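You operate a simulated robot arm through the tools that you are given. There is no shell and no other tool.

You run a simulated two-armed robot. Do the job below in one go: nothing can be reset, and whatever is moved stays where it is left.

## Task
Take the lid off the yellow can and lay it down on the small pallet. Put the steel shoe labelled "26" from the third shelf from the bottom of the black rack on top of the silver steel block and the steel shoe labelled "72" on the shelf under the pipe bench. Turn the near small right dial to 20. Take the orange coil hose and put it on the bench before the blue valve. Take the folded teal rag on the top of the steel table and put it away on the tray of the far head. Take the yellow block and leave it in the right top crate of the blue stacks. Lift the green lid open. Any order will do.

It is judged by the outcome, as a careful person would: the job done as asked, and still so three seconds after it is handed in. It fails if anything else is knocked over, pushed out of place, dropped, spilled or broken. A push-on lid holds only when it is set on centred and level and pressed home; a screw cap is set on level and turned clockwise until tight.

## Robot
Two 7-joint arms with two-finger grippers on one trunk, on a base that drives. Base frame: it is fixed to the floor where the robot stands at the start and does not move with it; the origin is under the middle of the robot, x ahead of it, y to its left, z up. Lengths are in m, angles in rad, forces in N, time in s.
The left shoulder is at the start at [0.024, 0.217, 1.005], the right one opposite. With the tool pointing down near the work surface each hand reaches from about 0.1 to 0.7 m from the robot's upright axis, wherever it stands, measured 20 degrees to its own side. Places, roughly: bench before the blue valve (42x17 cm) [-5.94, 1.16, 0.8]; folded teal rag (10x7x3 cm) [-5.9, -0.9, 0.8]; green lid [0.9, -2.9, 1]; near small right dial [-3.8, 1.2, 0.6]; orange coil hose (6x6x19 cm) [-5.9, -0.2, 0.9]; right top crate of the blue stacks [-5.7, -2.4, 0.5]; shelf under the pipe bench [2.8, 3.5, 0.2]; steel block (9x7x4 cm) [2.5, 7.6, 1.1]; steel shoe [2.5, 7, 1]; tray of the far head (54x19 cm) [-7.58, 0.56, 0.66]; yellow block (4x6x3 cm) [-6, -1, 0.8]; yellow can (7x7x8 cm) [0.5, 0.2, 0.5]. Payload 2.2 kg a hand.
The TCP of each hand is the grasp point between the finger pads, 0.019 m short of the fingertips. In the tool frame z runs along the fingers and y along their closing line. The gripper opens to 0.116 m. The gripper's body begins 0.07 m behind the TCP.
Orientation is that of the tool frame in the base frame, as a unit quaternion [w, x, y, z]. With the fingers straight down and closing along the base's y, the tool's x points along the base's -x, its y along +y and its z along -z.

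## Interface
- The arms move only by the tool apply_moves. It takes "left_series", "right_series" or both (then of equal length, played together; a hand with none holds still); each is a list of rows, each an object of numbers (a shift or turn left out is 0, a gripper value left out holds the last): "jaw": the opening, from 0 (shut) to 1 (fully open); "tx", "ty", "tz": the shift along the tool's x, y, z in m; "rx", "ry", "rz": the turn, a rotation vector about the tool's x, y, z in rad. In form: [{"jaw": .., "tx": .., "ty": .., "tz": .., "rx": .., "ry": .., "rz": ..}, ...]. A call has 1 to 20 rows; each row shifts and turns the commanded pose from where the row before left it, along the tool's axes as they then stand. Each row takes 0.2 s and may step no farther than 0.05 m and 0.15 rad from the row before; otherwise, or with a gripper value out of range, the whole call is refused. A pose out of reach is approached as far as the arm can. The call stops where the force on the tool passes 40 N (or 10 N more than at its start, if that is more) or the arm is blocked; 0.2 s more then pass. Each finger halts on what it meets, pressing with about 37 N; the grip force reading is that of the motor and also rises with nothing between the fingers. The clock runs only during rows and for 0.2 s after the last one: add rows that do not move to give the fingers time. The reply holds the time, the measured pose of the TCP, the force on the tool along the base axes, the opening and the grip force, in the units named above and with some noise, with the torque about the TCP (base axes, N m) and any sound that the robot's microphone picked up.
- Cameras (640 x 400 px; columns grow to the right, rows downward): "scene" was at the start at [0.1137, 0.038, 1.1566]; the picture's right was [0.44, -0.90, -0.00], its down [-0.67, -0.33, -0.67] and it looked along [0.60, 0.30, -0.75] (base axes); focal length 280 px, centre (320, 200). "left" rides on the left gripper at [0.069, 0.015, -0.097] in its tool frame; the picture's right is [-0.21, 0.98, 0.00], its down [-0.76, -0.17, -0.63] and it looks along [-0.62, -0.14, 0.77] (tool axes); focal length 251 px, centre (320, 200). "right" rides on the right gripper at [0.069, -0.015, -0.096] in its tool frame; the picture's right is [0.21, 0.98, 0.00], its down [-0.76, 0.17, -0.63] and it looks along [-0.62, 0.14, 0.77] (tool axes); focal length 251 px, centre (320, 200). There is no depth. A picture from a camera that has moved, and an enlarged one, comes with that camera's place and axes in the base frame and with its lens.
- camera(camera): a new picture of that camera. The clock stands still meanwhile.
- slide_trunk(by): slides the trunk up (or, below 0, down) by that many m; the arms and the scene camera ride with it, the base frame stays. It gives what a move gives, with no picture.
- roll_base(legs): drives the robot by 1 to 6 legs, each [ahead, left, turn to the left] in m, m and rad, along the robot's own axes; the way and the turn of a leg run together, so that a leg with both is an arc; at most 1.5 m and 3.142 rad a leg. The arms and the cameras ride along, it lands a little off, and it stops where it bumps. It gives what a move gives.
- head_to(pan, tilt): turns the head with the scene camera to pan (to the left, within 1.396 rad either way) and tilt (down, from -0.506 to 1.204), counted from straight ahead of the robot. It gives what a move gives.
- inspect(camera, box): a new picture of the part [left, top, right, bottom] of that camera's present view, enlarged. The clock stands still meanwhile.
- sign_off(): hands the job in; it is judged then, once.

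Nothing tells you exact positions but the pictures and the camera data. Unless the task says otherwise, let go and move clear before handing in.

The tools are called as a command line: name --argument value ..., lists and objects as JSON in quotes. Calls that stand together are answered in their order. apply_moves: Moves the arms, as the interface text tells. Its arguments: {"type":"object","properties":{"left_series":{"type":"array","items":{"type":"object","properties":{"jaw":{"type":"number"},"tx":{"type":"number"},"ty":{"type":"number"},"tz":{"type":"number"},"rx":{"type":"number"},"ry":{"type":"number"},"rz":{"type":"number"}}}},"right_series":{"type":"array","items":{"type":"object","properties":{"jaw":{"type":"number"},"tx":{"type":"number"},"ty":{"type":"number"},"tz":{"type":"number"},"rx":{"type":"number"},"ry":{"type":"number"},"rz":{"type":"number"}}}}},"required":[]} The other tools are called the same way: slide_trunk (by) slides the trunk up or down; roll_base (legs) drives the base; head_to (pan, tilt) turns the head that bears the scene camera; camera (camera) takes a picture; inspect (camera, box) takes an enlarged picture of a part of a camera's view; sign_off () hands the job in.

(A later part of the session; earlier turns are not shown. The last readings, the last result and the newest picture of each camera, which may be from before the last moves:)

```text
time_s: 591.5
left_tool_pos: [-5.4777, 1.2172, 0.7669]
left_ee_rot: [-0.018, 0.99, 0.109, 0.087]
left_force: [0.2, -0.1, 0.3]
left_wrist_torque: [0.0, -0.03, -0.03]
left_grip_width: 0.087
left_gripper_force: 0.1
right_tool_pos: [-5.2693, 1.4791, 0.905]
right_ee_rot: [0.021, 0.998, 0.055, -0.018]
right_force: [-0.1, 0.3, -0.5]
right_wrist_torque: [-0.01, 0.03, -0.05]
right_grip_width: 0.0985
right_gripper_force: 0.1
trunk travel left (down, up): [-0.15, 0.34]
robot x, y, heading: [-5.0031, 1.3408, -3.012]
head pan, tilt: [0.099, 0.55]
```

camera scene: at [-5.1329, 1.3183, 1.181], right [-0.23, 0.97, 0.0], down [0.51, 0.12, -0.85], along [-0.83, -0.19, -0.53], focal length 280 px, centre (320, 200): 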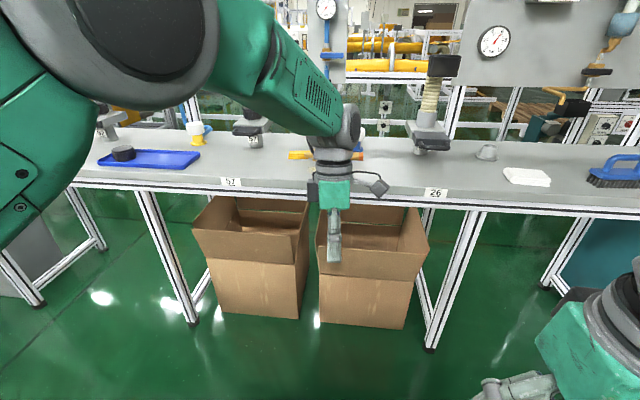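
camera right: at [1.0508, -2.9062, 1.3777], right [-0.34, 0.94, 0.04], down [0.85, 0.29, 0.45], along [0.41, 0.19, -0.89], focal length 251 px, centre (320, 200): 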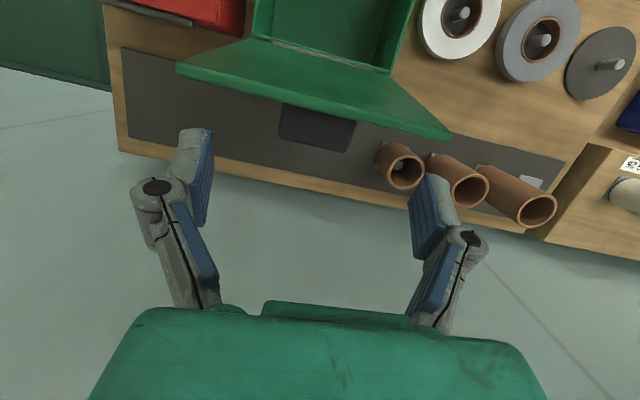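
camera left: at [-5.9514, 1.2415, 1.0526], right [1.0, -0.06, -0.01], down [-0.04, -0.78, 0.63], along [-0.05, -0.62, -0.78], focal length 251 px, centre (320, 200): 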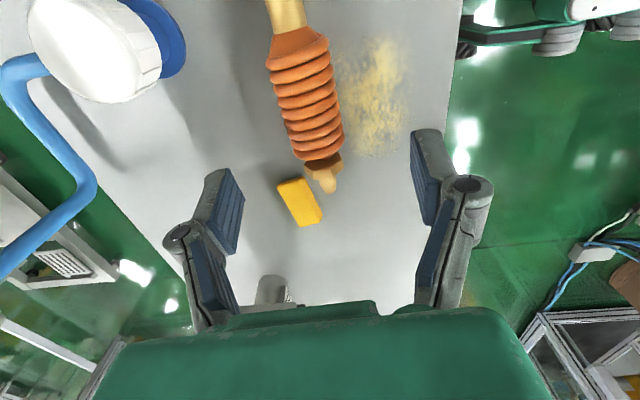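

apply_moves --left_series '[{"ry": -0.09}, {"ry": -0.088}, {"rz": 0.09}, {"tx": 0.02, "tz": -0.03}, {"tx": 0.02, "tz": -0.03, "ty": 0.02}, {"tx": 0.02, "tz": -0.03, "ty": 0.03}, {"tx": 0.02, "tz": -0.03, "ty": 0.03}, {"tx": 0.02, "ty": 0.03}, {"ty": 0.03}, {}]'

camera --camera "scene"

```text
time_s: 593.7
left_tool_pos: [-5.3601, 1.0877, 0.8847]
left_ee_rot: [-0.008, 0.998, 0.066, -0.002]
left_force: [-0.3, -0.5, 0.3]
left_wrist_torque: [-0.03, 0.0, 0.01]
left_grip_width: 0.0871
left_gripper_force: 0.1
right_tool_pos: [-5.2692, 1.4772, 0.9049]
right_ee_rot: [0.021, 0.998, 0.055, -0.019]
right_force: [0.2, 1.3, 0.6]
right_wrist_torque: [0.01, -0.03, 0.0]
right_grip_width: 0.0986
right_gripper_force: 0.0
trunk travel left (down, up): [-0.15, 0.34]
robot x, y, heading: [-5.0019, 1.3383, -3.02]
head pan, tilt: [0.099, 0.55]
```

```text
taken
camera scene: at [-5.1315, 1.3173, 1.1811], right [-0.23, 0.97, 0.0], down [0.51, 0.12, -0.85], along [-0.83, -0.19, -0.52], focal length 280 px, centre (320, 200)
```

scene: 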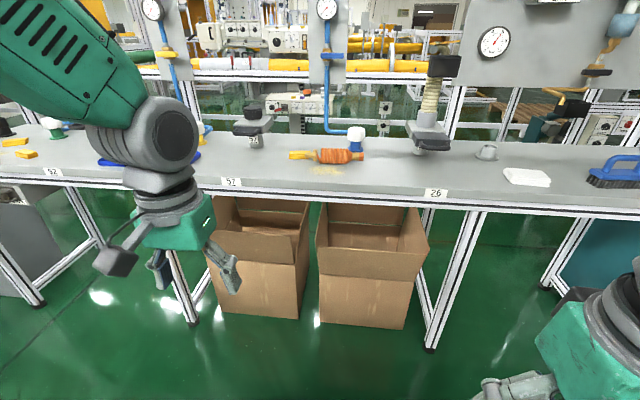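

The left arm is folded again and the hose lies still. I'll now strafe left (south) along the corridor to the steel table with the rag and the yellow block.

roll_base --legs '[[0.05, 0.8, 0], [0.1, 0.8, 0], [0.12, 0.7, 0]]'

head_to --pan 0.1 --tilt 0.5

camera --camera "scene"

```text
time_s: 605.4
left_tool_pos: [-5.3023, -1.2312, 0.884]
left_ee_rot: [-0.007, 0.997, 0.072, -0.003]
left_force: [0.2, -0.4, 0.2]
left_wrist_torque: [0.0, 0.01, 0.02]
left_grip_width: 0.0868
left_gripper_force: 0.1
right_tool_pos: [-5.2142, -0.8399, 0.9036]
right_ee_rot: [0.022, 0.998, 0.061, -0.017]
right_force: [0.1, -0.6, -0.3]
right_wrist_torque: [0.0, 0.01, 0.0]
right_grip_width: 0.0986
right_gripper_force: 0.0
trunk travel left (down, up): [-0.15, 0.34]
robot x, y, heading: [-4.949, -0.9779, -3.002]
head pan, tilt: [0.099, 0.55]
```

```text
time_s: 606.0
left_tool_pos: [-5.303, -1.226, 0.8851]
left_ee_rot: [-0.006, 0.997, 0.073, -0.004]
left_force: [0.0, 0.0, 0.1]
left_wrist_torque: [0.01, -0.01, 0.03]
left_grip_width: 0.0872
left_gripper_force: 0.2
right_tool_pos: [-5.2149, -0.8362, 0.9029]
right_ee_rot: [0.023, 0.998, 0.06, -0.016]
right_force: [0.2, 0.2, 0.1]
right_wrist_torque: [-0.07, 0.03, -0.04]
right_grip_width: 0.0988
right_gripper_force: 0.0
trunk travel left (down, up): [-0.15, 0.34]
robot x, y, heading: [-4.9489, -0.9739, -2.998]
head pan, tilt: [0.099, 0.499]
```

```text
taken
camera scene: at [-5.081, -0.9896, 1.1857], right [-0.24, 0.97, -0.01], down [0.47, 0.11, -0.88], along [-0.85, -0.21, -0.48], focal length 280 px, centre (320, 200)
```

scene: 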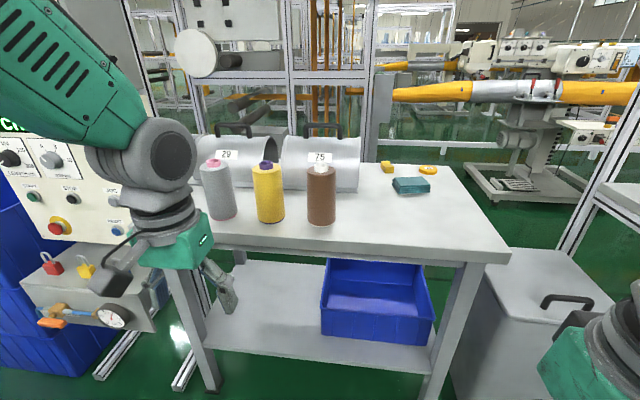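

inspect --camera "scene" --box '[340, 140, 480, 230]'

inspect --camera "scene" --box '[440, 60, 640, 210]'

```text
4.44 times, centred on (410, 185) of scene
camera zoom: at [-5.081, -0.9896, 1.1857], right [-0.24, 0.97, -0.01], down [0.47, 0.11, -0.88], along [-0.85, -0.21, -0.48], focal length 1242 px, centre (-80, 267)
```

zoom: 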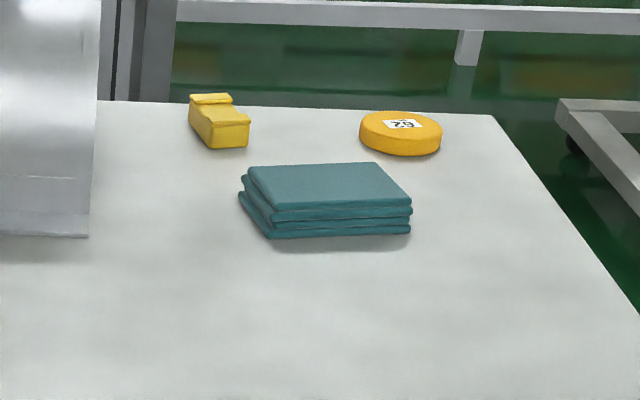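

```text
2.67 times, centred on (540, 135) of scene
camera zoom: at [-5.081, -0.9896, 1.1857], right [-0.24, 0.97, -0.01], down [0.47, 0.11, -0.88], along [-0.85, -0.21, -0.48], focal length 745 px, centre (-267, 373)
```

zoom: 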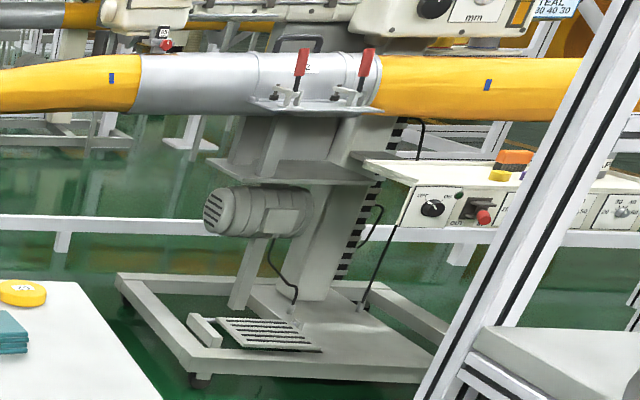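

The teal rag stack is centred near (-5.947, -0.897) on the table (top z≈0.78) and the stepped yellow block near (-6.085, -0.978). I'll turn the right gripper so it closes across the rag's short side, and move closer.

apply_moves --right_series '[{"rz": 0.1408}, {"rz": 0.1408}, {"rz": 0.1408}, {"rz": 0.1408}, {"rz": 0.1408}, {"rz": 0.1408}, {"rz": 0.1408}, {"rz": 0.1408}, {"rz": 0.1408}, {"rz": 0.1408}, {"jaw": 1.0}, {}]'

roll_base --legs '[[0.35, 0, 0]]'

camera --camera "scene"

camera --camera "right"

```text
time_s: 608.6
left_tool_pos: [-5.3027, -1.233, 0.8843]
left_ee_rot: [-0.009, 0.997, 0.072, -0.003]
left_force: [-0.3, -0.3, 0.1]
left_wrist_torque: [-0.02, 0.0, 0.01]
left_grip_width: 0.0868
left_gripper_force: 0.0
right_tool_pos: [-5.2234, -0.8496, 0.9093]
right_ee_rot: [0.025, 0.8, -0.6, -0.002]
right_force: [-0.3, 0.9, -0.3]
right_wrist_torque: [-0.02, 0.04, -0.03]
right_grip_width: 0.1159
right_gripper_force: 0.0
right hand out of reach, approached as far as the arm can: row 1
trunk travel left (down, up): [-0.15, 0.34]
robot x, y, heading: [-4.9494, -0.9769, -3.0]
head pan, tilt: [0.099, 0.499]
```

```text
time_s: 610.9
left_tool_pos: [-5.6487, -1.288, 0.8837]
left_ee_rot: [-0.01, 0.997, 0.074, -0.002]
left_force: [2.6, 1.3, 6.4]
left_wrist_torque: [0.08, 0.27, -0.1]
left_grip_width: 0.0871
left_gripper_force: 0.1
right_tool_pos: [-5.5716, -0.9031, 0.9098]
right_ee_rot: [0.024, 0.801, -0.598, -0.001]
right_force: [0.1, -0.3, 0.0]
right_wrist_torque: [0.0, 0.01, 0.02]
right_grip_width: 0.116
right_gripper_force: 0.0
trunk travel left (down, up): [-0.15, 0.34]
robot x, y, heading: [-5.2997, -1.0266, -2.996]
head pan, tilt: [0.099, 0.499]
```

```text
taken
camera scene: at [-5.4274, -1.0525, 1.1857], right [-0.24, 0.97, 0.0], down [0.47, 0.12, -0.88], along [-0.85, -0.21, -0.48], focal length 280 px, centre (320, 200)
```

scene: 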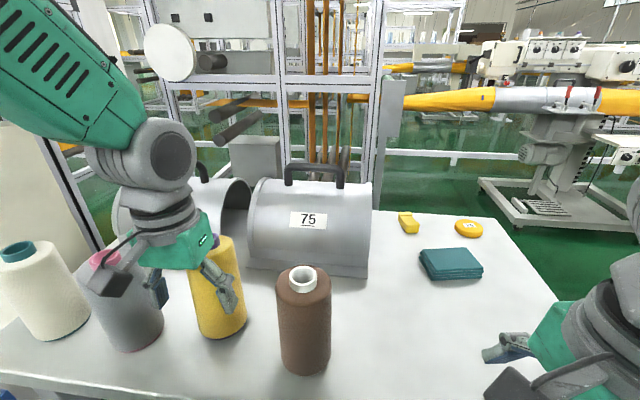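

```text
taken
camera right: at [-5.5339, -0.9629, 1.0075], right [-0.87, -0.48, 0.05], down [-0.35, 0.7, 0.62], along [-0.33, 0.53, -0.78], focal length 251 px, centre (320, 200)
```

right: 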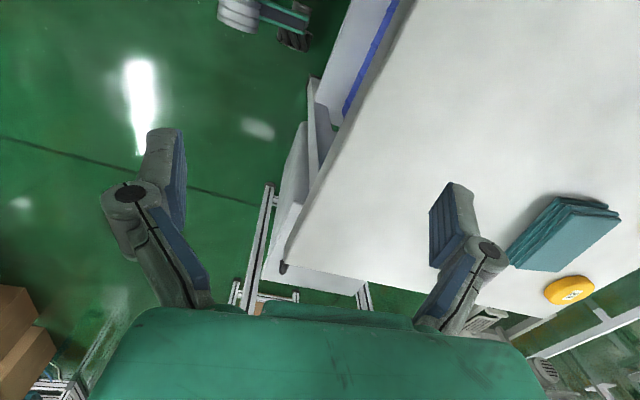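

The left hand has touched something (6 N) - it is over the spools at the table's front. I'll lift it straight up at once and check the spools.

apply_moves --left_series '[{"tz": -0.02}, {"tz": -0.03}, {"tz": -0.03}, {}]'

camera --camera "scene"

camera --camera "left"

```text
time_s: 611.9
left_tool_pos: [-5.6471, -1.2908, 0.9641]
left_ee_rot: [-0.012, 0.997, 0.074, -0.003]
left_force: [1.0, 0.4, -0.8]
left_wrist_torque: [-0.01, 0.04, 0.01]
left_grip_width: 0.087
left_gripper_force: 0.0
right_tool_pos: [-5.5705, -0.9043, 0.9096]
right_ee_rot: [0.025, 0.801, -0.598, -0.004]
right_force: [-0.2, 0.3, 0.1]
right_wrist_torque: [-0.03, -0.01, 0.0]
right_grip_width: 0.1158
right_gripper_force: 0.0
trunk travel left (down, up): [-0.15, 0.34]
robot x, y, heading: [-5.3014, -1.0298, -2.997]
head pan, tilt: [0.099, 0.499]
```

```text
taken
camera scene: at [-5.427, -1.0543, 1.1856], right [-0.24, 0.97, 0.0], down [0.47, 0.12, -0.88], along [-0.85, -0.21, -0.48], focal length 280 px, centre (320, 200)
```

scene: 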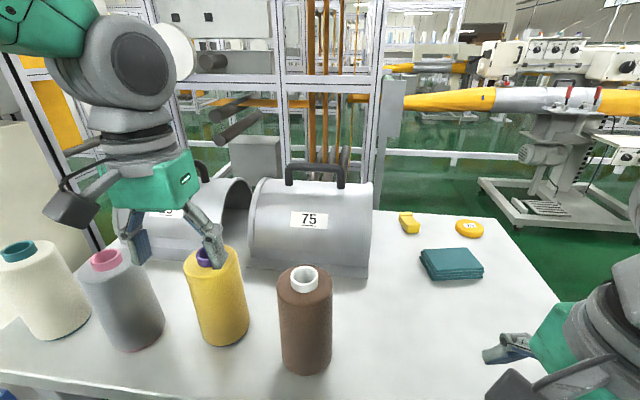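

```text
taken
camera left: at [-5.5762, -1.2974, 1.0595], right [-0.07, -1.0, -0.02], down [-0.77, 0.04, 0.64], along [-0.64, 0.06, -0.77], focal length 251 px, centre (320, 200)
```

left: 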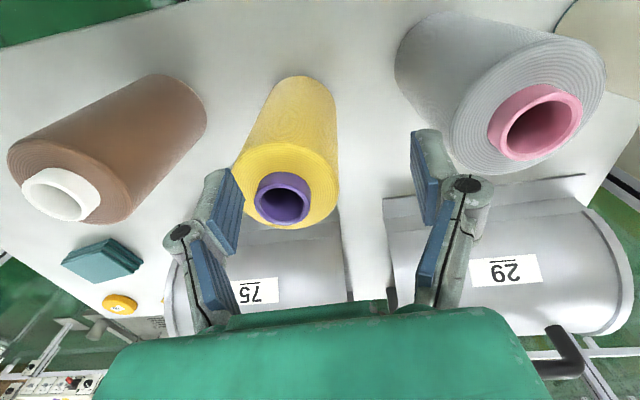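

The spools all stand, but the yellow one seems pushed back a couple of centimetres relative to its neighbours. I'll measure precisely.

inspect --camera "scene" --box '[60, 240, 340, 400]'

inspect --camera "left" --box '[0, 0, 640, 250]'

```text
2.29 times, centred on (200, 320) of scene
camera zoom: at [-5.427, -1.0543, 1.1856], right [-0.24, 0.97, 0.0], down [0.47, 0.12, -0.88], along [-0.85, -0.21, -0.48], focal length 639 px, centre (594, -74)
```

zoom: 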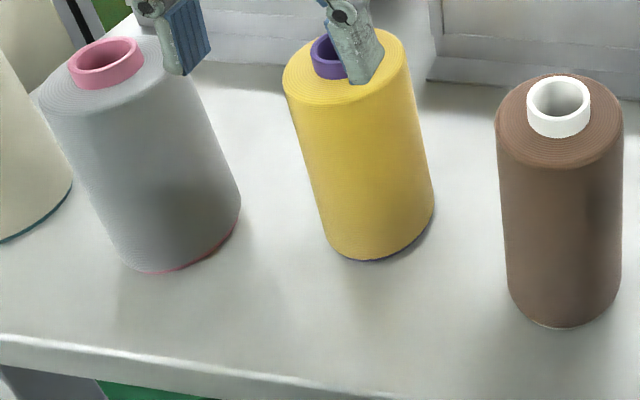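

```text
1.00 times, centred on (320, 125) of left (not enlarged: the box is as wide or as high as the picture)
camera zoom: at [-5.5762, -1.2974, 1.0595], right [-0.07, -1.0, -0.02], down [-0.77, 0.04, 0.64], along [-0.64, 0.06, -0.77], focal length 251 px, centre (320, 275)
```

zoom: 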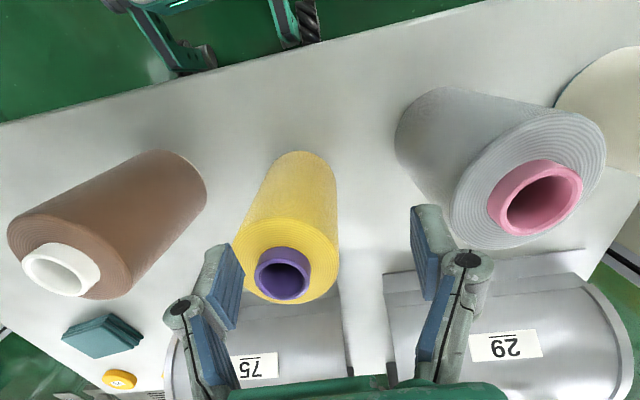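

Yes: the yellow spool stands about 2.6 cm behind the line of its neighbours, so my hand pushed it. I'll put it back: centre the left hand over it, grip its top gently, and move it forward again.

apply_moves --left_series '[{"jaw": 1.0, "tx": -0.0145, "ty": -0.0249}, {}, {}, {}]'

camera --camera "left"

camera --camera "scene"

```text
time_s: 612.9
left_tool_pos: [-5.6654, -1.268, 0.9636]
left_ee_rot: [-0.011, 0.997, 0.074, -0.003]
left_force: [-1.0, -0.1, 0.2]
left_wrist_torque: [-0.01, 0.04, 0.0]
left_grip_width: 0.1161
left_gripper_force: 0.0
right_tool_pos: [-5.5696, -0.9039, 0.9098]
right_ee_rot: [0.024, 0.801, -0.598, -0.003]
right_force: [-0.6, 0.2, 0.6]
right_wrist_torque: [0.01, -0.03, 0.01]
right_grip_width: 0.116
right_gripper_force: 0.1
trunk travel left (down, up): [-0.15, 0.34]
robot x, y, heading: [-5.298, -1.0256, -2.999]
head pan, tilt: [0.099, 0.499]
```

```text
taken
camera left: at [-5.5939, -1.274, 1.0603], right [-0.07, -1.0, -0.02], down [-0.77, 0.04, 0.64], along [-0.64, 0.06, -0.77], focal length 251 px, centre (320, 200)
```

left: 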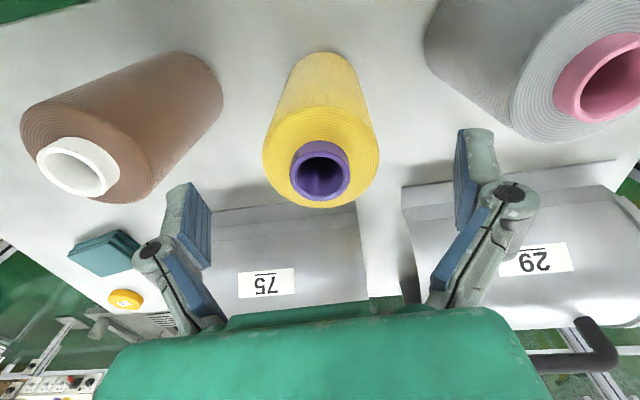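

```text
taken
camera scene: at [-5.4268, -1.0537, 1.1857], right [-0.24, 0.97, 0.0], down [0.47, 0.12, -0.88], along [-0.85, -0.21, -0.48], focal length 280 px, centre (320, 200)
```

scene: 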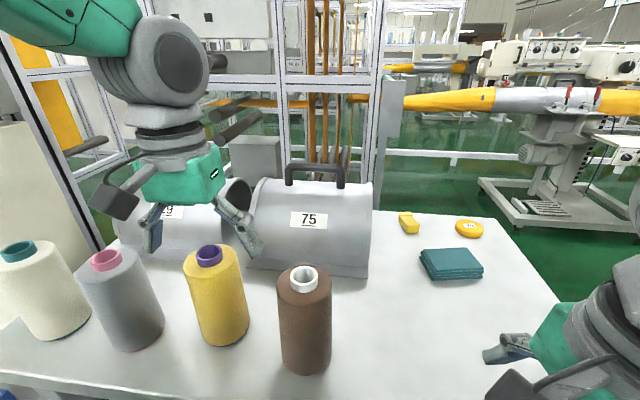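

The hand is centred over the yellow spool. I lower it and close gently on the upper body.

apply_moves --left_series '[{"tz": 0.017}, {"tz": 0.017}, {"tz": 0.014}, {}, {"jaw": 0.85}, {"jaw": 0.75}, {"jaw": 0.65}, {}]'

camera --camera "left"

```text
time_s: 614.7
left_tool_pos: [-5.6638, -1.2673, 0.9174]
left_ee_rot: [-0.011, 0.997, 0.075, -0.004]
left_force: [-0.2, -0.1, 0.3]
left_wrist_torque: [-0.01, -0.02, 0.01]
left_grip_width: 0.0755
left_gripper_force: 0.0
right_tool_pos: [-5.5691, -0.9031, 0.9099]
right_ee_rot: [0.025, 0.801, -0.598, -0.002]
right_force: [1.5, 0.0, -0.1]
right_wrist_torque: [-0.01, 0.01, 0.03]
right_grip_width: 0.1162
right_gripper_force: 0.0
trunk travel left (down, up): [-0.15, 0.34]
robot x, y, heading: [-5.2986, -1.028, -3.001]
head pan, tilt: [0.099, 0.499]
```

```text
taken
camera left: at [-5.5934, -1.2731, 1.0129], right [-0.07, -1.0, -0.02], down [-0.77, 0.04, 0.64], along [-0.64, 0.06, -0.77], focal length 251 px, centre (320, 200)
```

left: 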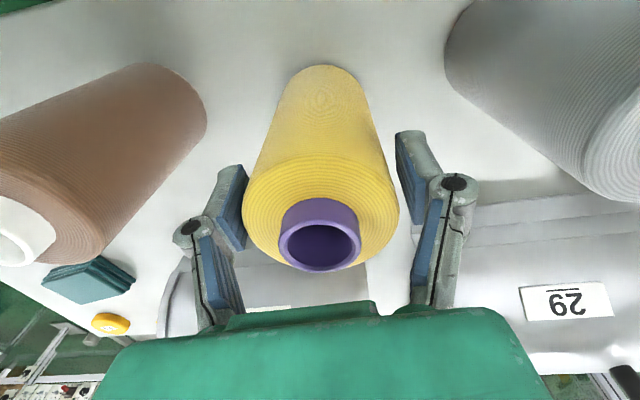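

apply_moves --left_series '[{"jaw": 0.6}, {"jaw": 0.55}, {"jaw": 0.5}, {}]'

```text
time_s: 615.7
left_tool_pos: [-5.6659, -1.267, 0.9164]
left_ee_rot: [-0.01, 0.997, 0.074, -0.004]
left_force: [-0.1, -2.4, 5.1]
left_wrist_torque: [-0.42, 0.06, -0.01]
left_grip_width: 0.0673
left_gripper_force: 36.9
right_tool_pos: [-5.5694, -0.9034, 0.9105]
right_ee_rot: [0.025, 0.802, -0.597, -0.004]
right_force: [-0.4, -0.3, 0.0]
right_wrist_torque: [0.0, 0.01, -0.02]
right_grip_width: 0.1161
right_gripper_force: 0.1
trunk travel left (down, up): [-0.15, 0.34]
robot x, y, heading: [-5.2973, -1.0201, -2.997]
head pan, tilt: [0.099, 0.499]
```

apply_moves --left_series '[{"tz": -0.006}, {"tx": 0.013}, {"tx": 0.013}, {}, {}]'

inspect --camera "scene" --box '[60, 240, 340, 400]'

```text
time_s: 616.9
left_tool_pos: [-5.6394, -1.2633, 0.9226]
left_ee_rot: [-0.011, 0.997, 0.074, -0.003]
left_force: [-0.1, -0.6, -3.0]
left_wrist_torque: [0.0, 0.0, -0.03]
left_grip_width: 0.0675
left_gripper_force: 36.7
right_tool_pos: [-5.5696, -0.9043, 0.9104]
right_ee_rot: [0.025, 0.802, -0.597, -0.004]
right_force: [-0.6, 0.3, 0.6]
right_wrist_torque: [0.01, 0.02, -0.02]
right_grip_width: 0.116
right_gripper_force: 0.1
trunk travel left (down, up): [-0.15, 0.34]
robot x, y, heading: [-5.2973, -1.0288, -2.993]
head pan, tilt: [0.099, 0.499]
```

```text
2.29 times, centred on (200, 320) of scene
camera zoom: at [-5.427, -1.0529, 1.1857], right [-0.24, 0.97, 0.0], down [0.47, 0.12, -0.88], along [-0.85, -0.21, -0.48], focal length 639 px, centre (594, -74)
```

zoom: 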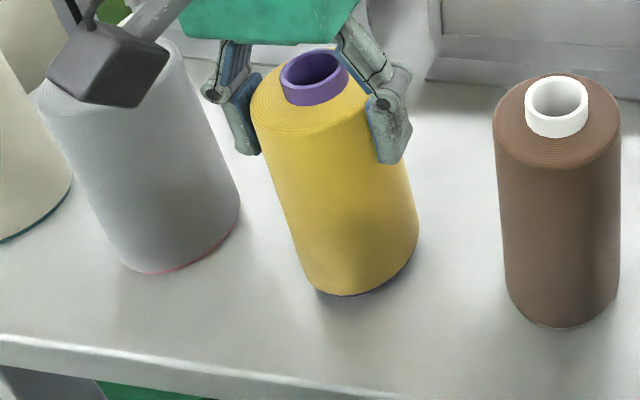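

The yellow spool is back in line with its neighbours. I'll set it down and release.

apply_moves --left_series '[{"tz": 0.003}, {"tz": 0.002}, {}]'

```text
time_s: 617.7
left_tool_pos: [-5.6386, -1.2629, 0.9191]
left_ee_rot: [-0.011, 0.997, 0.075, -0.004]
left_force: [-0.7, 0.0, -2.8]
left_wrist_torque: [-0.03, -0.02, 0.03]
left_grip_width: 0.0674
left_gripper_force: 36.8
right_tool_pos: [-5.569, -0.9033, 0.9095]
right_ee_rot: [0.024, 0.801, -0.598, -0.002]
right_force: [-0.8, 0.4, 0.1]
right_wrist_torque: [0.02, -0.01, 0.02]
right_grip_width: 0.1161
right_gripper_force: 0.0
trunk travel left (down, up): [-0.15, 0.34]
robot x, y, heading: [-5.2941, -1.0252, -2.997]
head pan, tilt: [0.099, 0.499]
```

apply_moves --left_series '[{"tz": 0.002}, {"tz": 0.0015}, {}]'

```text
time_s: 618.5
left_tool_pos: [-5.6391, -1.2611, 0.9175]
left_ee_rot: [-0.01, 0.997, 0.074, -0.007]
left_force: [2.4, -3.5, 34.6]
left_wrist_torque: [-1.63, -0.27, 0.25]
left_grip_width: 0.0677
left_gripper_force: 36.7
right_tool_pos: [-5.5681, -0.9024, 0.91]
right_ee_rot: [0.025, 0.801, -0.597, -0.003]
right_force: [-0.5, -0.4, 0.0]
right_wrist_torque: [-0.02, -0.01, 0.02]
right_grip_width: 0.1158
right_gripper_force: 0.2
trunk travel left (down, up): [-0.15, 0.34]
robot x, y, heading: [-5.2949, -1.0264, -2.995]
head pan, tilt: [0.099, 0.499]
```

apply_moves --left_series '[{"tz": -0.0018}, {"jaw": 0.62}, {"jaw": 0.7}, {"jaw": 0.85}, {"jaw": 1.0}, {}]'

apply_moves --left_series '[{"tz": -0.02}, {"tz": -0.03}, {"tz": -0.03}, {}]'

inspect --camera "scene" --box '[60, 240, 340, 400]'

camera --camera "left"

```text
time_s: 619.9
left_tool_pos: [-5.639, -1.2624, 0.9157]
left_ee_rot: [-0.011, 0.997, 0.074, -0.003]
left_force: [0.2, 1.3, -0.5]
left_wrist_torque: [0.02, -0.02, -0.03]
left_grip_width: 0.1159
left_gripper_force: 0.1
right_tool_pos: [-5.5705, -0.9032, 0.91]
right_ee_rot: [0.024, 0.801, -0.598, -0.002]
right_force: [-0.7, -0.2, -0.5]
right_wrist_torque: [-0.02, 0.02, -0.03]
right_grip_width: 0.1159
right_gripper_force: 0.0
trunk travel left (down, up): [-0.15, 0.34]
robot x, y, heading: [-5.3014, -1.0245, -2.997]
head pan, tilt: [0.099, 0.499]
```

```text
time_s: 620.9
left_tool_pos: [-5.6389, -1.2641, 0.9969]
left_ee_rot: [-0.011, 0.997, 0.075, -0.004]
left_force: [0.2, 0.7, 1.1]
left_wrist_torque: [-0.03, 0.01, 0.04]
left_grip_width: 0.1163
left_gripper_force: 0.0
right_tool_pos: [-5.5688, -0.9042, 0.9096]
right_ee_rot: [0.025, 0.801, -0.598, -0.002]
right_force: [0.1, -0.4, -0.2]
right_wrist_torque: [0.03, 0.0, 0.0]
right_grip_width: 0.1161
right_gripper_force: 0.0
trunk travel left (down, up): [-0.15, 0.34]
robot x, y, heading: [-5.2951, -1.0235, -2.993]
head pan, tilt: [0.099, 0.499]
```

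```text
2.29 times, centred on (200, 320) of scene
camera zoom: at [-5.4266, -1.054, 1.1857], right [-0.24, 0.97, 0.0], down [0.47, 0.12, -0.88], along [-0.85, -0.21, -0.48], focal length 639 px, centre (594, -74)
```

zoom: 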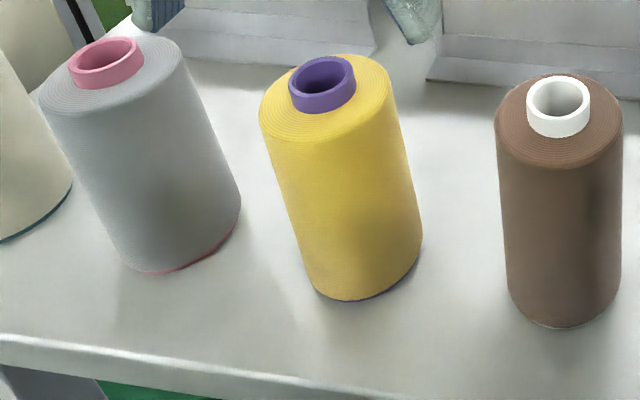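

```text
taken
camera left: at [-5.5678, -1.2722, 1.0919], right [-0.07, -1.0, -0.02], down [-0.77, 0.04, 0.64], along [-0.64, 0.06, -0.77], focal length 251 px, centre (320, 200)
```

left: 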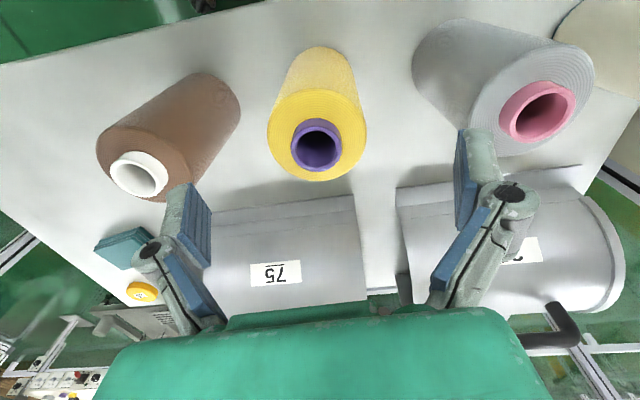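

The yellow spool stands in line again. Now the rag: I'll take a closer look to place the right hand.

apply_moves --left_series '[{"tx": 0.03}, {"tx": 0.03}, {}, {}]'

inspect --camera "scene" --box '[360, 190, 520, 300]'

camera --camera "right"

```text
time_s: 621.9
left_tool_pos: [-5.5804, -1.2541, 0.9962]
left_ee_rot: [-0.01, 0.997, 0.074, -0.005]
left_force: [-0.4, 1.2, -0.8]
left_wrist_torque: [0.01, 0.02, 0.03]
left_grip_width: 0.1164
left_gripper_force: 0.0
right_tool_pos: [-5.5696, -0.9018, 0.9101]
right_ee_rot: [0.025, 0.801, -0.598, -0.003]
right_force: [1.1, 0.2, -0.9]
right_wrist_torque: [0.0, 0.0, 0.01]
right_grip_width: 0.116
right_gripper_force: 0.1
trunk travel left (down, up): [-0.15, 0.34]
robot x, y, heading: [-5.2956, -1.0249, -3.003]
head pan, tilt: [0.099, 0.499]
```

```text
3.64 times, centred on (440, 245) of scene
camera zoom: at [-5.4266, -1.0513, 1.1858], right [-0.24, 0.97, 0.0], down [0.47, 0.12, -0.88], along [-0.85, -0.21, -0.48], focal length 1016 px, centre (-116, 36)
```

zoom: 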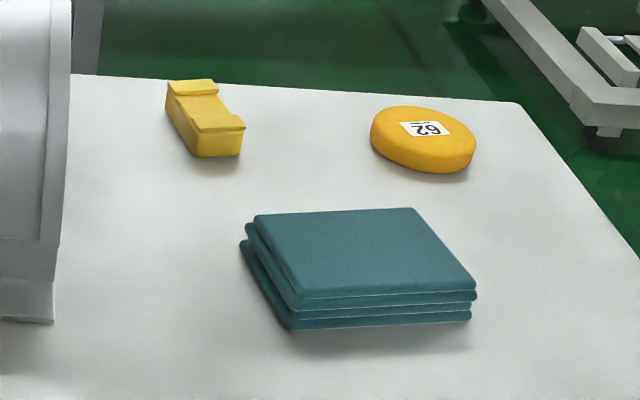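

```text
taken
camera right: at [-5.5321, -0.9616, 1.0079], right [-0.87, -0.48, 0.05], down [-0.35, 0.7, 0.62], along [-0.33, 0.52, -0.78], focal length 251 px, centre (320, 200)
```

right: 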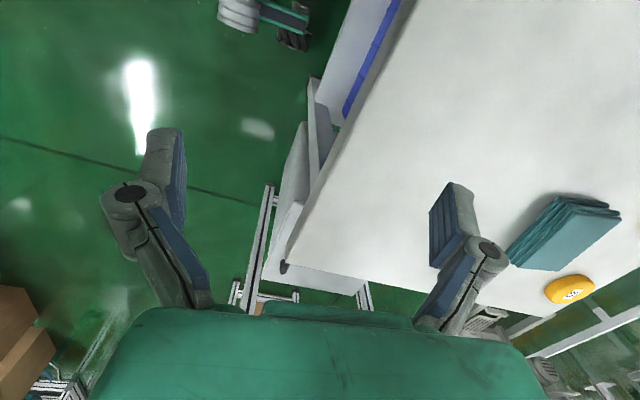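

The rag's centre is near (-5.89, -0.908) with its top at z≈0.83. I'll bring the right hand over it.

apply_moves --right_series '[{"tx": -0.0123, "ty": 0.0439}, {"tx": -0.0123, "ty": 0.0439}, {"tx": -0.0123, "ty": 0.0439}, {"tx": -0.0123, "ty": 0.0439, "tz": 0.01}, {"tx": -0.0123, "ty": 0.0439, "tz": 0.01}, {"tx": -0.0123, "ty": 0.0439, "tz": 0.01}, {"tx": -0.0123, "ty": 0.0436, "tz": 0.012}, {}, {}, {}]'

camera --camera "right"

inspect --camera "scene" --box '[360, 150, 560, 300]'

```text
time_s: 624.1
left_tool_pos: [-5.5797, -1.2567, 0.9978]
left_ee_rot: [-0.012, 0.997, 0.074, -0.004]
left_force: [-0.1, -0.3, -0.1]
left_wrist_torque: [-0.01, 0.0, 0.01]
left_grip_width: 0.1159
left_gripper_force: 0.0
right_tool_pos: [-5.8892, -0.9101, 0.8799]
right_ee_rot: [0.024, 0.801, -0.598, -0.003]
right_force: [0.3, 0.3, 0.9]
right_wrist_torque: [0.04, 0.02, -0.03]
right_grip_width: 0.1159
right_gripper_force: 0.1
trunk travel left (down, up): [-0.15, 0.34]
robot x, y, heading: [-5.3017, -1.0229, -2.995]
head pan, tilt: [0.099, 0.499]
```

```text
taken
camera right: at [-5.8514, -0.97, 0.9777], right [-0.87, -0.48, 0.05], down [-0.35, 0.7, 0.62], along [-0.33, 0.53, -0.78], focal length 251 px, centre (320, 200)
```

right: 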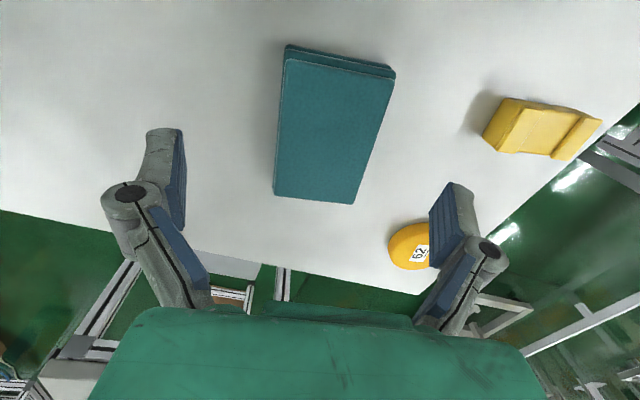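

```text
2.67 times, centred on (460, 225) of scene
camera zoom: at [-5.4277, -1.0542, 1.1856], right [-0.24, 0.97, 0.0], down [0.47, 0.12, -0.88], along [-0.85, -0.21, -0.48], focal length 745 px, centre (-53, 133)
```

zoom: 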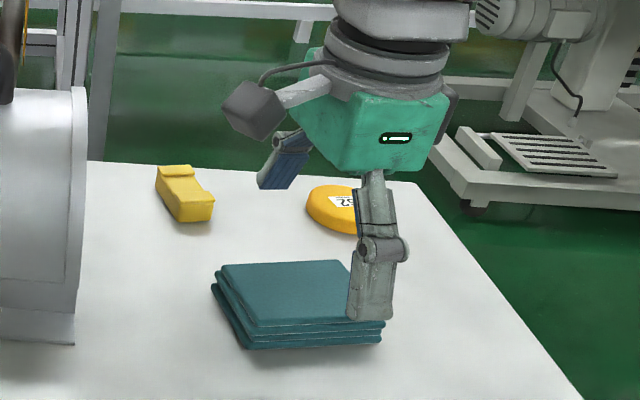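

apply_moves --right_series '[{"tx": 0.011, "ty": 0.007, "jaw": 0.82}, {"tz": 0.02}, {"tz": 0.015}, {"tz": 0.01}, {}, {}]'

camera --camera "right"

inspect --camera "scene" --box '[360, 150, 560, 300]'

```text
time_s: 625.5
left_tool_pos: [-5.58, -1.2572, 0.9952]
left_ee_rot: [-0.01, 0.997, 0.075, -0.003]
left_force: [-0.7, 0.2, 0.2]
left_wrist_torque: [0.0, 0.0, 0.01]
left_grip_width: 0.1162
left_gripper_force: 0.2
right_tool_pos: [-5.894, -0.9256, 0.8349]
right_ee_rot: [0.024, 0.801, -0.598, -0.003]
right_force: [0.3, 0.4, 1.2]
right_wrist_torque: [-0.06, -0.01, -0.01]
right_grip_width: 0.0955
right_gripper_force: 0.0
trunk travel left (down, up): [-0.15, 0.34]
robot x, y, heading: [-5.2959, -1.0254, -2.997]
head pan, tilt: [0.099, 0.499]
```

```text
taken
camera right: at [-5.857, -0.9843, 0.9324], right [-0.87, -0.48, 0.05], down [-0.35, 0.7, 0.62], along [-0.33, 0.53, -0.78], focal length 251 px, centre (320, 200)
```

right: 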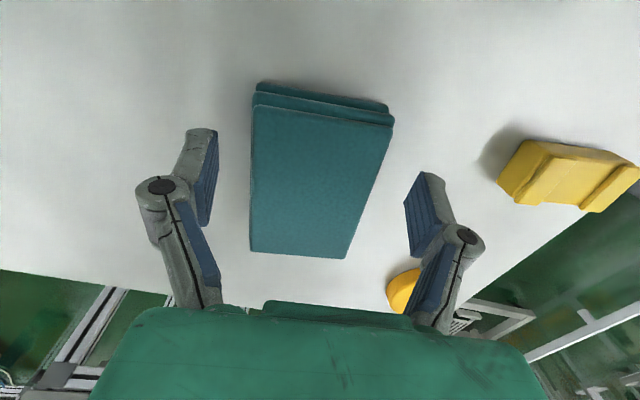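

```text
2.67 times, centred on (460, 225) of scene
camera zoom: at [-5.4281, -1.0545, 1.1855], right [-0.24, 0.97, 0.0], down [0.47, 0.12, -0.88], along [-0.85, -0.21, -0.48], focal length 745 px, centre (-53, 133)
```

zoom: 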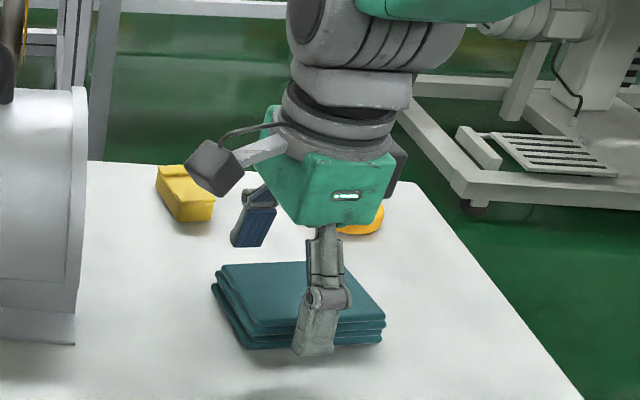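

apply_moves --right_series '[{"tz": 0.006}, {"tz": 0.004}, {}]'

apply_moves --right_series '[{"jaw": 0.72}, {"jaw": 0.64}, {"jaw": 0.56}, {"jaw": 0.48}, {}]'

camera --camera "right"

```text
time_s: 626.3
left_tool_pos: [-5.5814, -1.2562, 0.9959]
left_ee_rot: [-0.011, 0.997, 0.074, -0.003]
left_force: [0.6, -0.9, -0.4]
left_wrist_torque: [0.01, 0.01, 0.03]
left_grip_width: 0.116
left_gripper_force: 0.0
right_tool_pos: [-5.8964, -0.9246, 0.8246]
right_ee_rot: [0.024, 0.801, -0.598, -0.004]
right_force: [-0.6, -0.7, -0.5]
right_wrist_torque: [0.01, 0.04, -0.01]
right_grip_width: 0.0952
right_gripper_force: 0.1
trunk travel left (down, up): [-0.15, 0.34]
robot x, y, heading: [-5.2971, -1.0228, -2.996]
head pan, tilt: [0.099, 0.499]
```

```text
time_s: 627.5
left_tool_pos: [-5.5802, -1.2562, 0.997]
left_ee_rot: [-0.011, 0.997, 0.074, -0.003]
left_force: [-0.3, 0.8, 0.6]
left_wrist_torque: [0.03, -0.01, 0.0]
left_grip_width: 0.116
left_gripper_force: 0.1
right_tool_pos: [-5.8954, -0.9249, 0.8255]
right_ee_rot: [0.024, 0.801, -0.598, -0.004]
right_force: [0.8, 0.8, 0.6]
right_wrist_torque: [0.04, -0.09, 0.01]
right_grip_width: 0.0666
right_gripper_force: 37.0
trunk travel left (down, up): [-0.15, 0.34]
robot x, y, heading: [-5.3017, -1.0299, -2.997]
head pan, tilt: [0.099, 0.499]
```

```text
taken
camera right: at [-5.8576, -0.9847, 0.9227], right [-0.87, -0.48, 0.05], down [-0.35, 0.7, 0.62], along [-0.33, 0.53, -0.78], focal length 251 px, centre (320, 200)
```

right: 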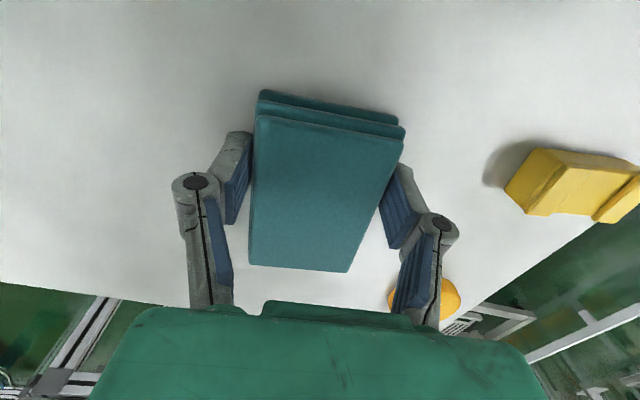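

The rag is gripped (6.7 cm). I lift it and draw it back toward me.

apply_moves --right_series '[{"tz": -0.02}, {"tz": -0.03}, {"tz": -0.03}, {}]'

camera --camera "right"

apply_moves --right_series '[{"tx": 0.0123, "ty": -0.0439}, {"tx": 0.0123, "ty": -0.0439}, {"tx": 0.0123, "ty": -0.0439}, {"tx": 0.0123, "ty": -0.0439}, {"tx": 0.0123, "ty": -0.0439}, {"tx": 0.01, "ty": -0.035}, {}]'

camera --camera "scene"

```text
time_s: 628.5
left_tool_pos: [-5.5812, -1.2565, 0.997]
left_ee_rot: [-0.012, 0.997, 0.073, -0.003]
left_force: [-0.2, -0.3, 0.2]
left_wrist_torque: [0.01, 0.0, -0.05]
left_grip_width: 0.1162
left_gripper_force: 0.0
right_tool_pos: [-5.8924, -0.9215, 0.9048]
right_ee_rot: [0.023, 0.801, -0.598, -0.004]
right_force: [-0.7, 0.4, 1.1]
right_wrist_torque: [0.0, -0.03, -0.01]
right_grip_width: 0.0662
right_gripper_force: 36.5
trunk travel left (down, up): [-0.15, 0.34]
robot x, y, heading: [-5.2985, -1.0244, -2.997]
head pan, tilt: [0.099, 0.499]
```

```text
taken
camera right: at [-5.8546, -0.9819, 1.0023], right [-0.87, -0.48, 0.05], down [-0.35, 0.7, 0.62], along [-0.33, 0.53, -0.78], focal length 251 px, centre (320, 200)
```

right: 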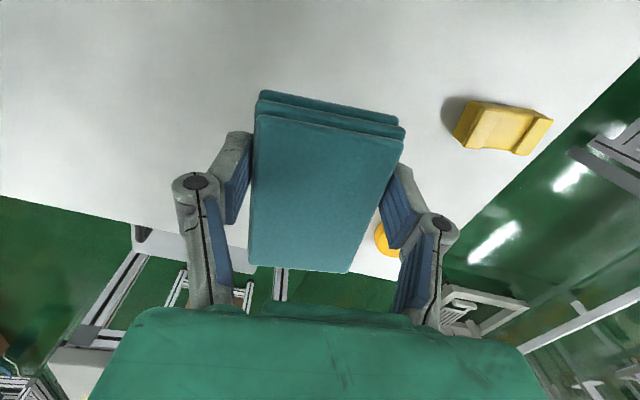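

```text
time_s: 630.1
left_tool_pos: [-5.5802, -1.2553, 0.9953]
left_ee_rot: [-0.01, 0.997, 0.074, -0.003]
left_force: [0.6, -0.4, -0.4]
left_wrist_torque: [-0.02, 0.05, 0.0]
left_grip_width: 0.1159
left_gripper_force: 0.0
right_tool_pos: [-5.6277, -0.9177, 0.8964]
right_ee_rot: [0.025, 0.802, -0.597, -0.002]
right_force: [0.3, -0.4, -0.6]
right_wrist_torque: [0.01, 0.0, -0.04]
right_grip_width: 0.066
right_gripper_force: 37.2
trunk travel left (down, up): [-0.15, 0.34]
robot x, y, heading: [-5.2939, -1.0293, -3.0]
head pan, tilt: [0.099, 0.499]
```

```text
taken
camera scene: at [-5.427, -1.052, 1.1857], right [-0.24, 0.97, 0.0], down [0.47, 0.12, -0.88], along [-0.85, -0.21, -0.48], focal length 280 px, centre (320, 200)
```

scene: 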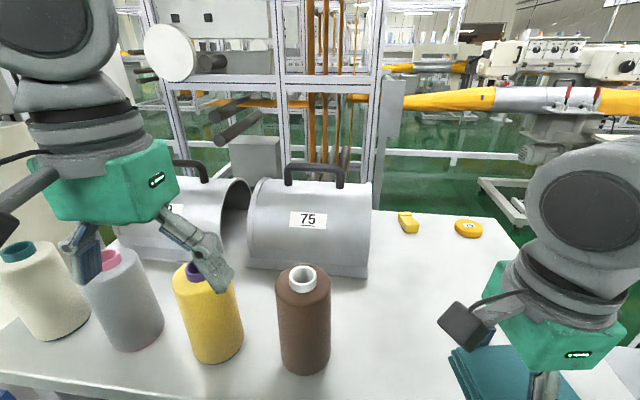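

The rag is held. For the block I'll shift the base to the right with a small detour back, so that it lies in front of my left hand.

roll_base --legs '[[-0.2, 0, 0], [0, -0.3, 0], [0.2, 0, 0]]'

apply_moves --left_series '[{"jaw": 0.6}, {"ry": -0.12}, {"ry": -0.12}, {"ry": -0.12}, {"ry": -0.12}, {"ry": -0.13}, {}, {}]'

camera --camera "scene"

camera --camera "left"

```text
time_s: 634.5
left_tool_pos: [-5.6274, -0.9397, 0.9985]
left_ee_rot: [-0.004, 0.997, 0.073, -0.003]
left_force: [-0.5, 1.5, -0.3]
left_wrist_torque: [-0.01, -0.01, 0.01]
left_grip_width: 0.1159
left_gripper_force: 0.0
right_tool_pos: [-5.6731, -0.6044, 0.8927]
right_ee_rot: [0.029, 0.801, -0.599, 0.002]
right_force: [-0.7, 0.4, -0.4]
right_wrist_torque: [-0.02, -0.05, 0.04]
right_grip_width: 0.0657
right_gripper_force: 36.6
trunk travel left (down, up): [-0.15, 0.34]
robot x, y, heading: [-5.3408, -0.7237, -2.999]
head pan, tilt: [0.099, 0.499]
```

```text
time_s: 636.3
left_tool_pos: [-5.6387, -0.9468, 1.0122]
left_ee_rot: [0.011, 0.95, 0.073, -0.303]
left_force: [0.4, -0.4, 0.4]
left_wrist_torque: [-0.03, 0.0, 0.02]
left_grip_width: 0.0697
left_gripper_force: 0.1
left hand out of reach, approached as far as the arm can: row 6
right_tool_pos: [-5.67, -0.6175, 0.8974]
right_ee_rot: [0.025, 0.8, -0.599, -0.003]
right_force: [0.5, 0.0, -0.2]
right_wrist_torque: [0.0, -0.05, 0.01]
right_grip_width: 0.0661
right_gripper_force: 36.9
trunk travel left (down, up): [-0.15, 0.34]
robot x, y, heading: [-5.3447, -0.7261, -2.996]
head pan, tilt: [0.099, 0.499]
```

```text
taken
camera scene: at [-5.4696, -0.7489, 1.1858], right [-0.24, 0.97, 0.0], down [0.47, 0.11, -0.88], along [-0.85, -0.21, -0.48], focal length 280 px, centre (320, 200)
```

scene: 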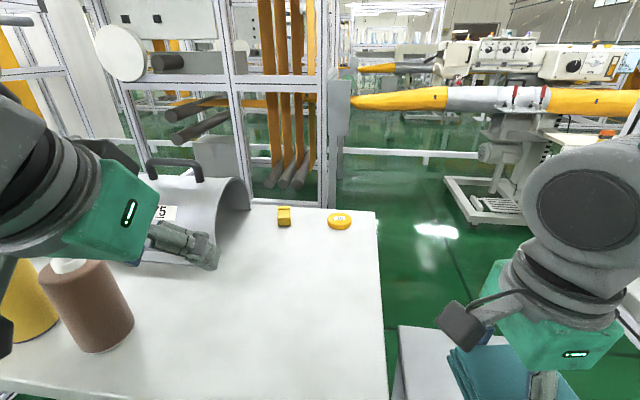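

```text
taken
camera left: at [-5.526, -0.9465, 1.0498], right [-0.03, -0.99, 0.1], down [-0.27, 0.11, 0.96], along [-0.96, 0.0, -0.27], focal length 251 px, centre (320, 200)
```

left: 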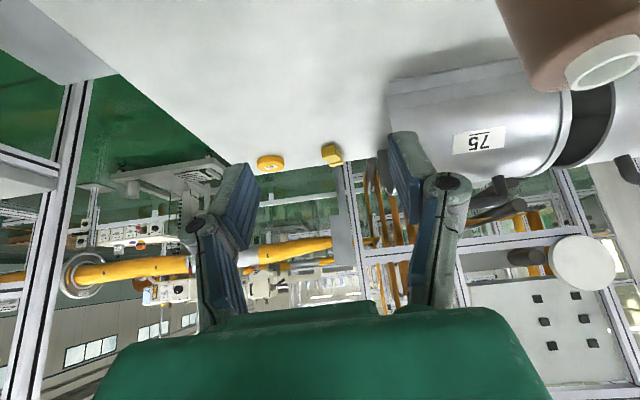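

inspect --camera "scene" --box '[240, 180, 380, 260]'

inspect --camera "left" --box '[240, 100, 420, 220]'

```text
4.57 times, centred on (310, 220) of scene
camera zoom: at [-5.4696, -0.7489, 1.1858], right [-0.24, 0.97, 0.0], down [0.47, 0.11, -0.88], along [-0.85, -0.21, -0.48], focal length 1278 px, centre (366, 109)
```

zoom: 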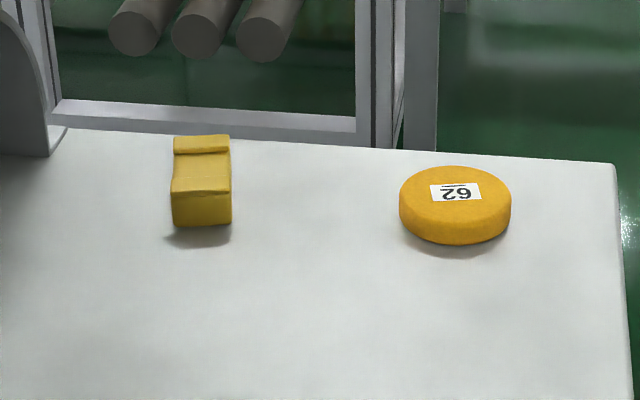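

```text
3.33 times, centred on (330, 160) of left
camera zoom: at [-5.526, -0.9465, 1.0498], right [-0.03, -0.99, 0.1], down [-0.27, 0.11, 0.96], along [-0.96, 0.0, -0.27], focal length 838 px, centre (287, 333)
```

zoom: 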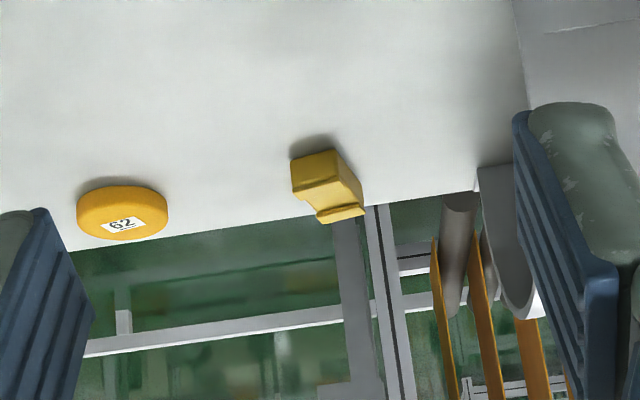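

The block's long axis points along my line of sight; its centre is about (-6.033, -0.984, 0.815). I'll yaw the tilted left hand to match and bring it to a pre-grasp point.

apply_moves --left_series '[{"rx": -0.0715, "ry": -0.0029, "rz": -0.101}, {"rx": -0.0715, "ry": -0.0029, "rz": -0.101}, {"tx": -0.025, "ty": -0.014, "tz": 0.034}, {"tx": -0.025, "ty": -0.014, "tz": 0.034}, {"tx": -0.025, "ty": -0.014, "tz": 0.034}, {"tx": -0.025, "ty": -0.014, "tz": 0.034}, {"tx": -0.025, "ty": -0.014, "tz": 0.034}, {"tx": -0.025, "ty": -0.014, "tz": 0.034}, {"tx": -0.025, "ty": -0.014, "tz": 0.034}, {"tx": -0.025, "ty": -0.014, "tz": 0.034}, {}, {}, {}]'

camera --camera "left"

inspect --camera "scene" --box '[140, 120, 400, 280]'

```text
time_s: 639.1
left_tool_pos: [-5.9801, -0.9668, 0.9075]
left_ee_rot: [0.049, 0.933, 0.19, -0.3]
left_force: [0.2, -0.1, -0.7]
left_wrist_torque: [0.03, 0.01, -0.01]
left_grip_width: 0.0697
left_gripper_force: 0.0
right_tool_pos: [-5.6698, -0.6165, 0.8951]
right_ee_rot: [0.024, 0.801, -0.598, -0.004]
right_force: [-1.0, 0.2, -0.4]
right_wrist_torque: [-0.01, 0.01, 0.01]
right_grip_width: 0.0658
right_gripper_force: 35.8
trunk travel left (down, up): [-0.15, 0.34]
robot x, y, heading: [-5.3409, -0.7191, -2.997]
head pan, tilt: [0.099, 0.499]
```

```text
taken
camera left: at [-5.8697, -0.9377, 0.9465], right [0.21, -0.97, 0.1], down [-0.29, 0.04, 0.96], along [-0.93, -0.23, -0.27], focal length 251 px, centre (320, 200)
```

left: 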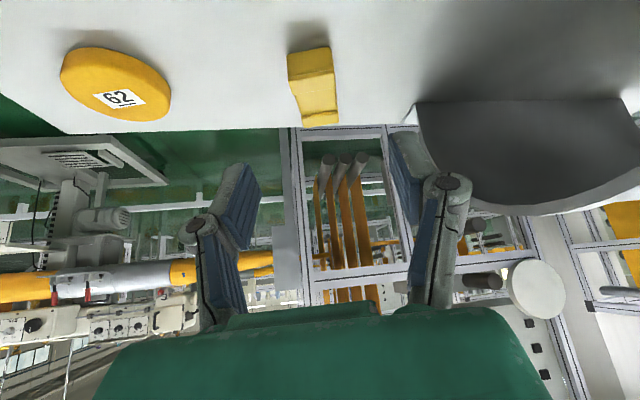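

```text
2.46 times, centred on (270, 200) of scene
camera zoom: at [-5.4707, -0.7529, 1.1856], right [-0.24, 0.97, 0.0], down [0.47, 0.12, -0.88], along [-0.85, -0.21, -0.48], focal length 688 px, centre (443, 200)
```

zoom: 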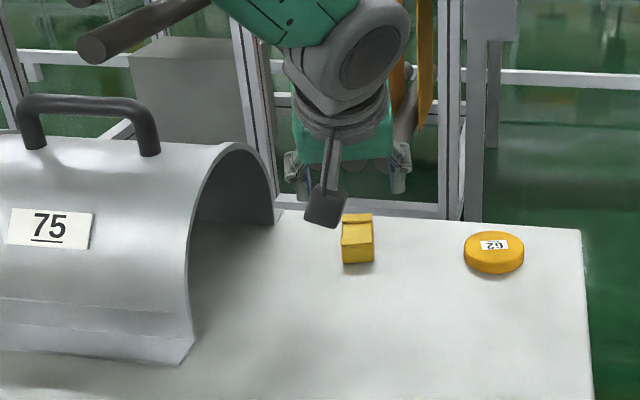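

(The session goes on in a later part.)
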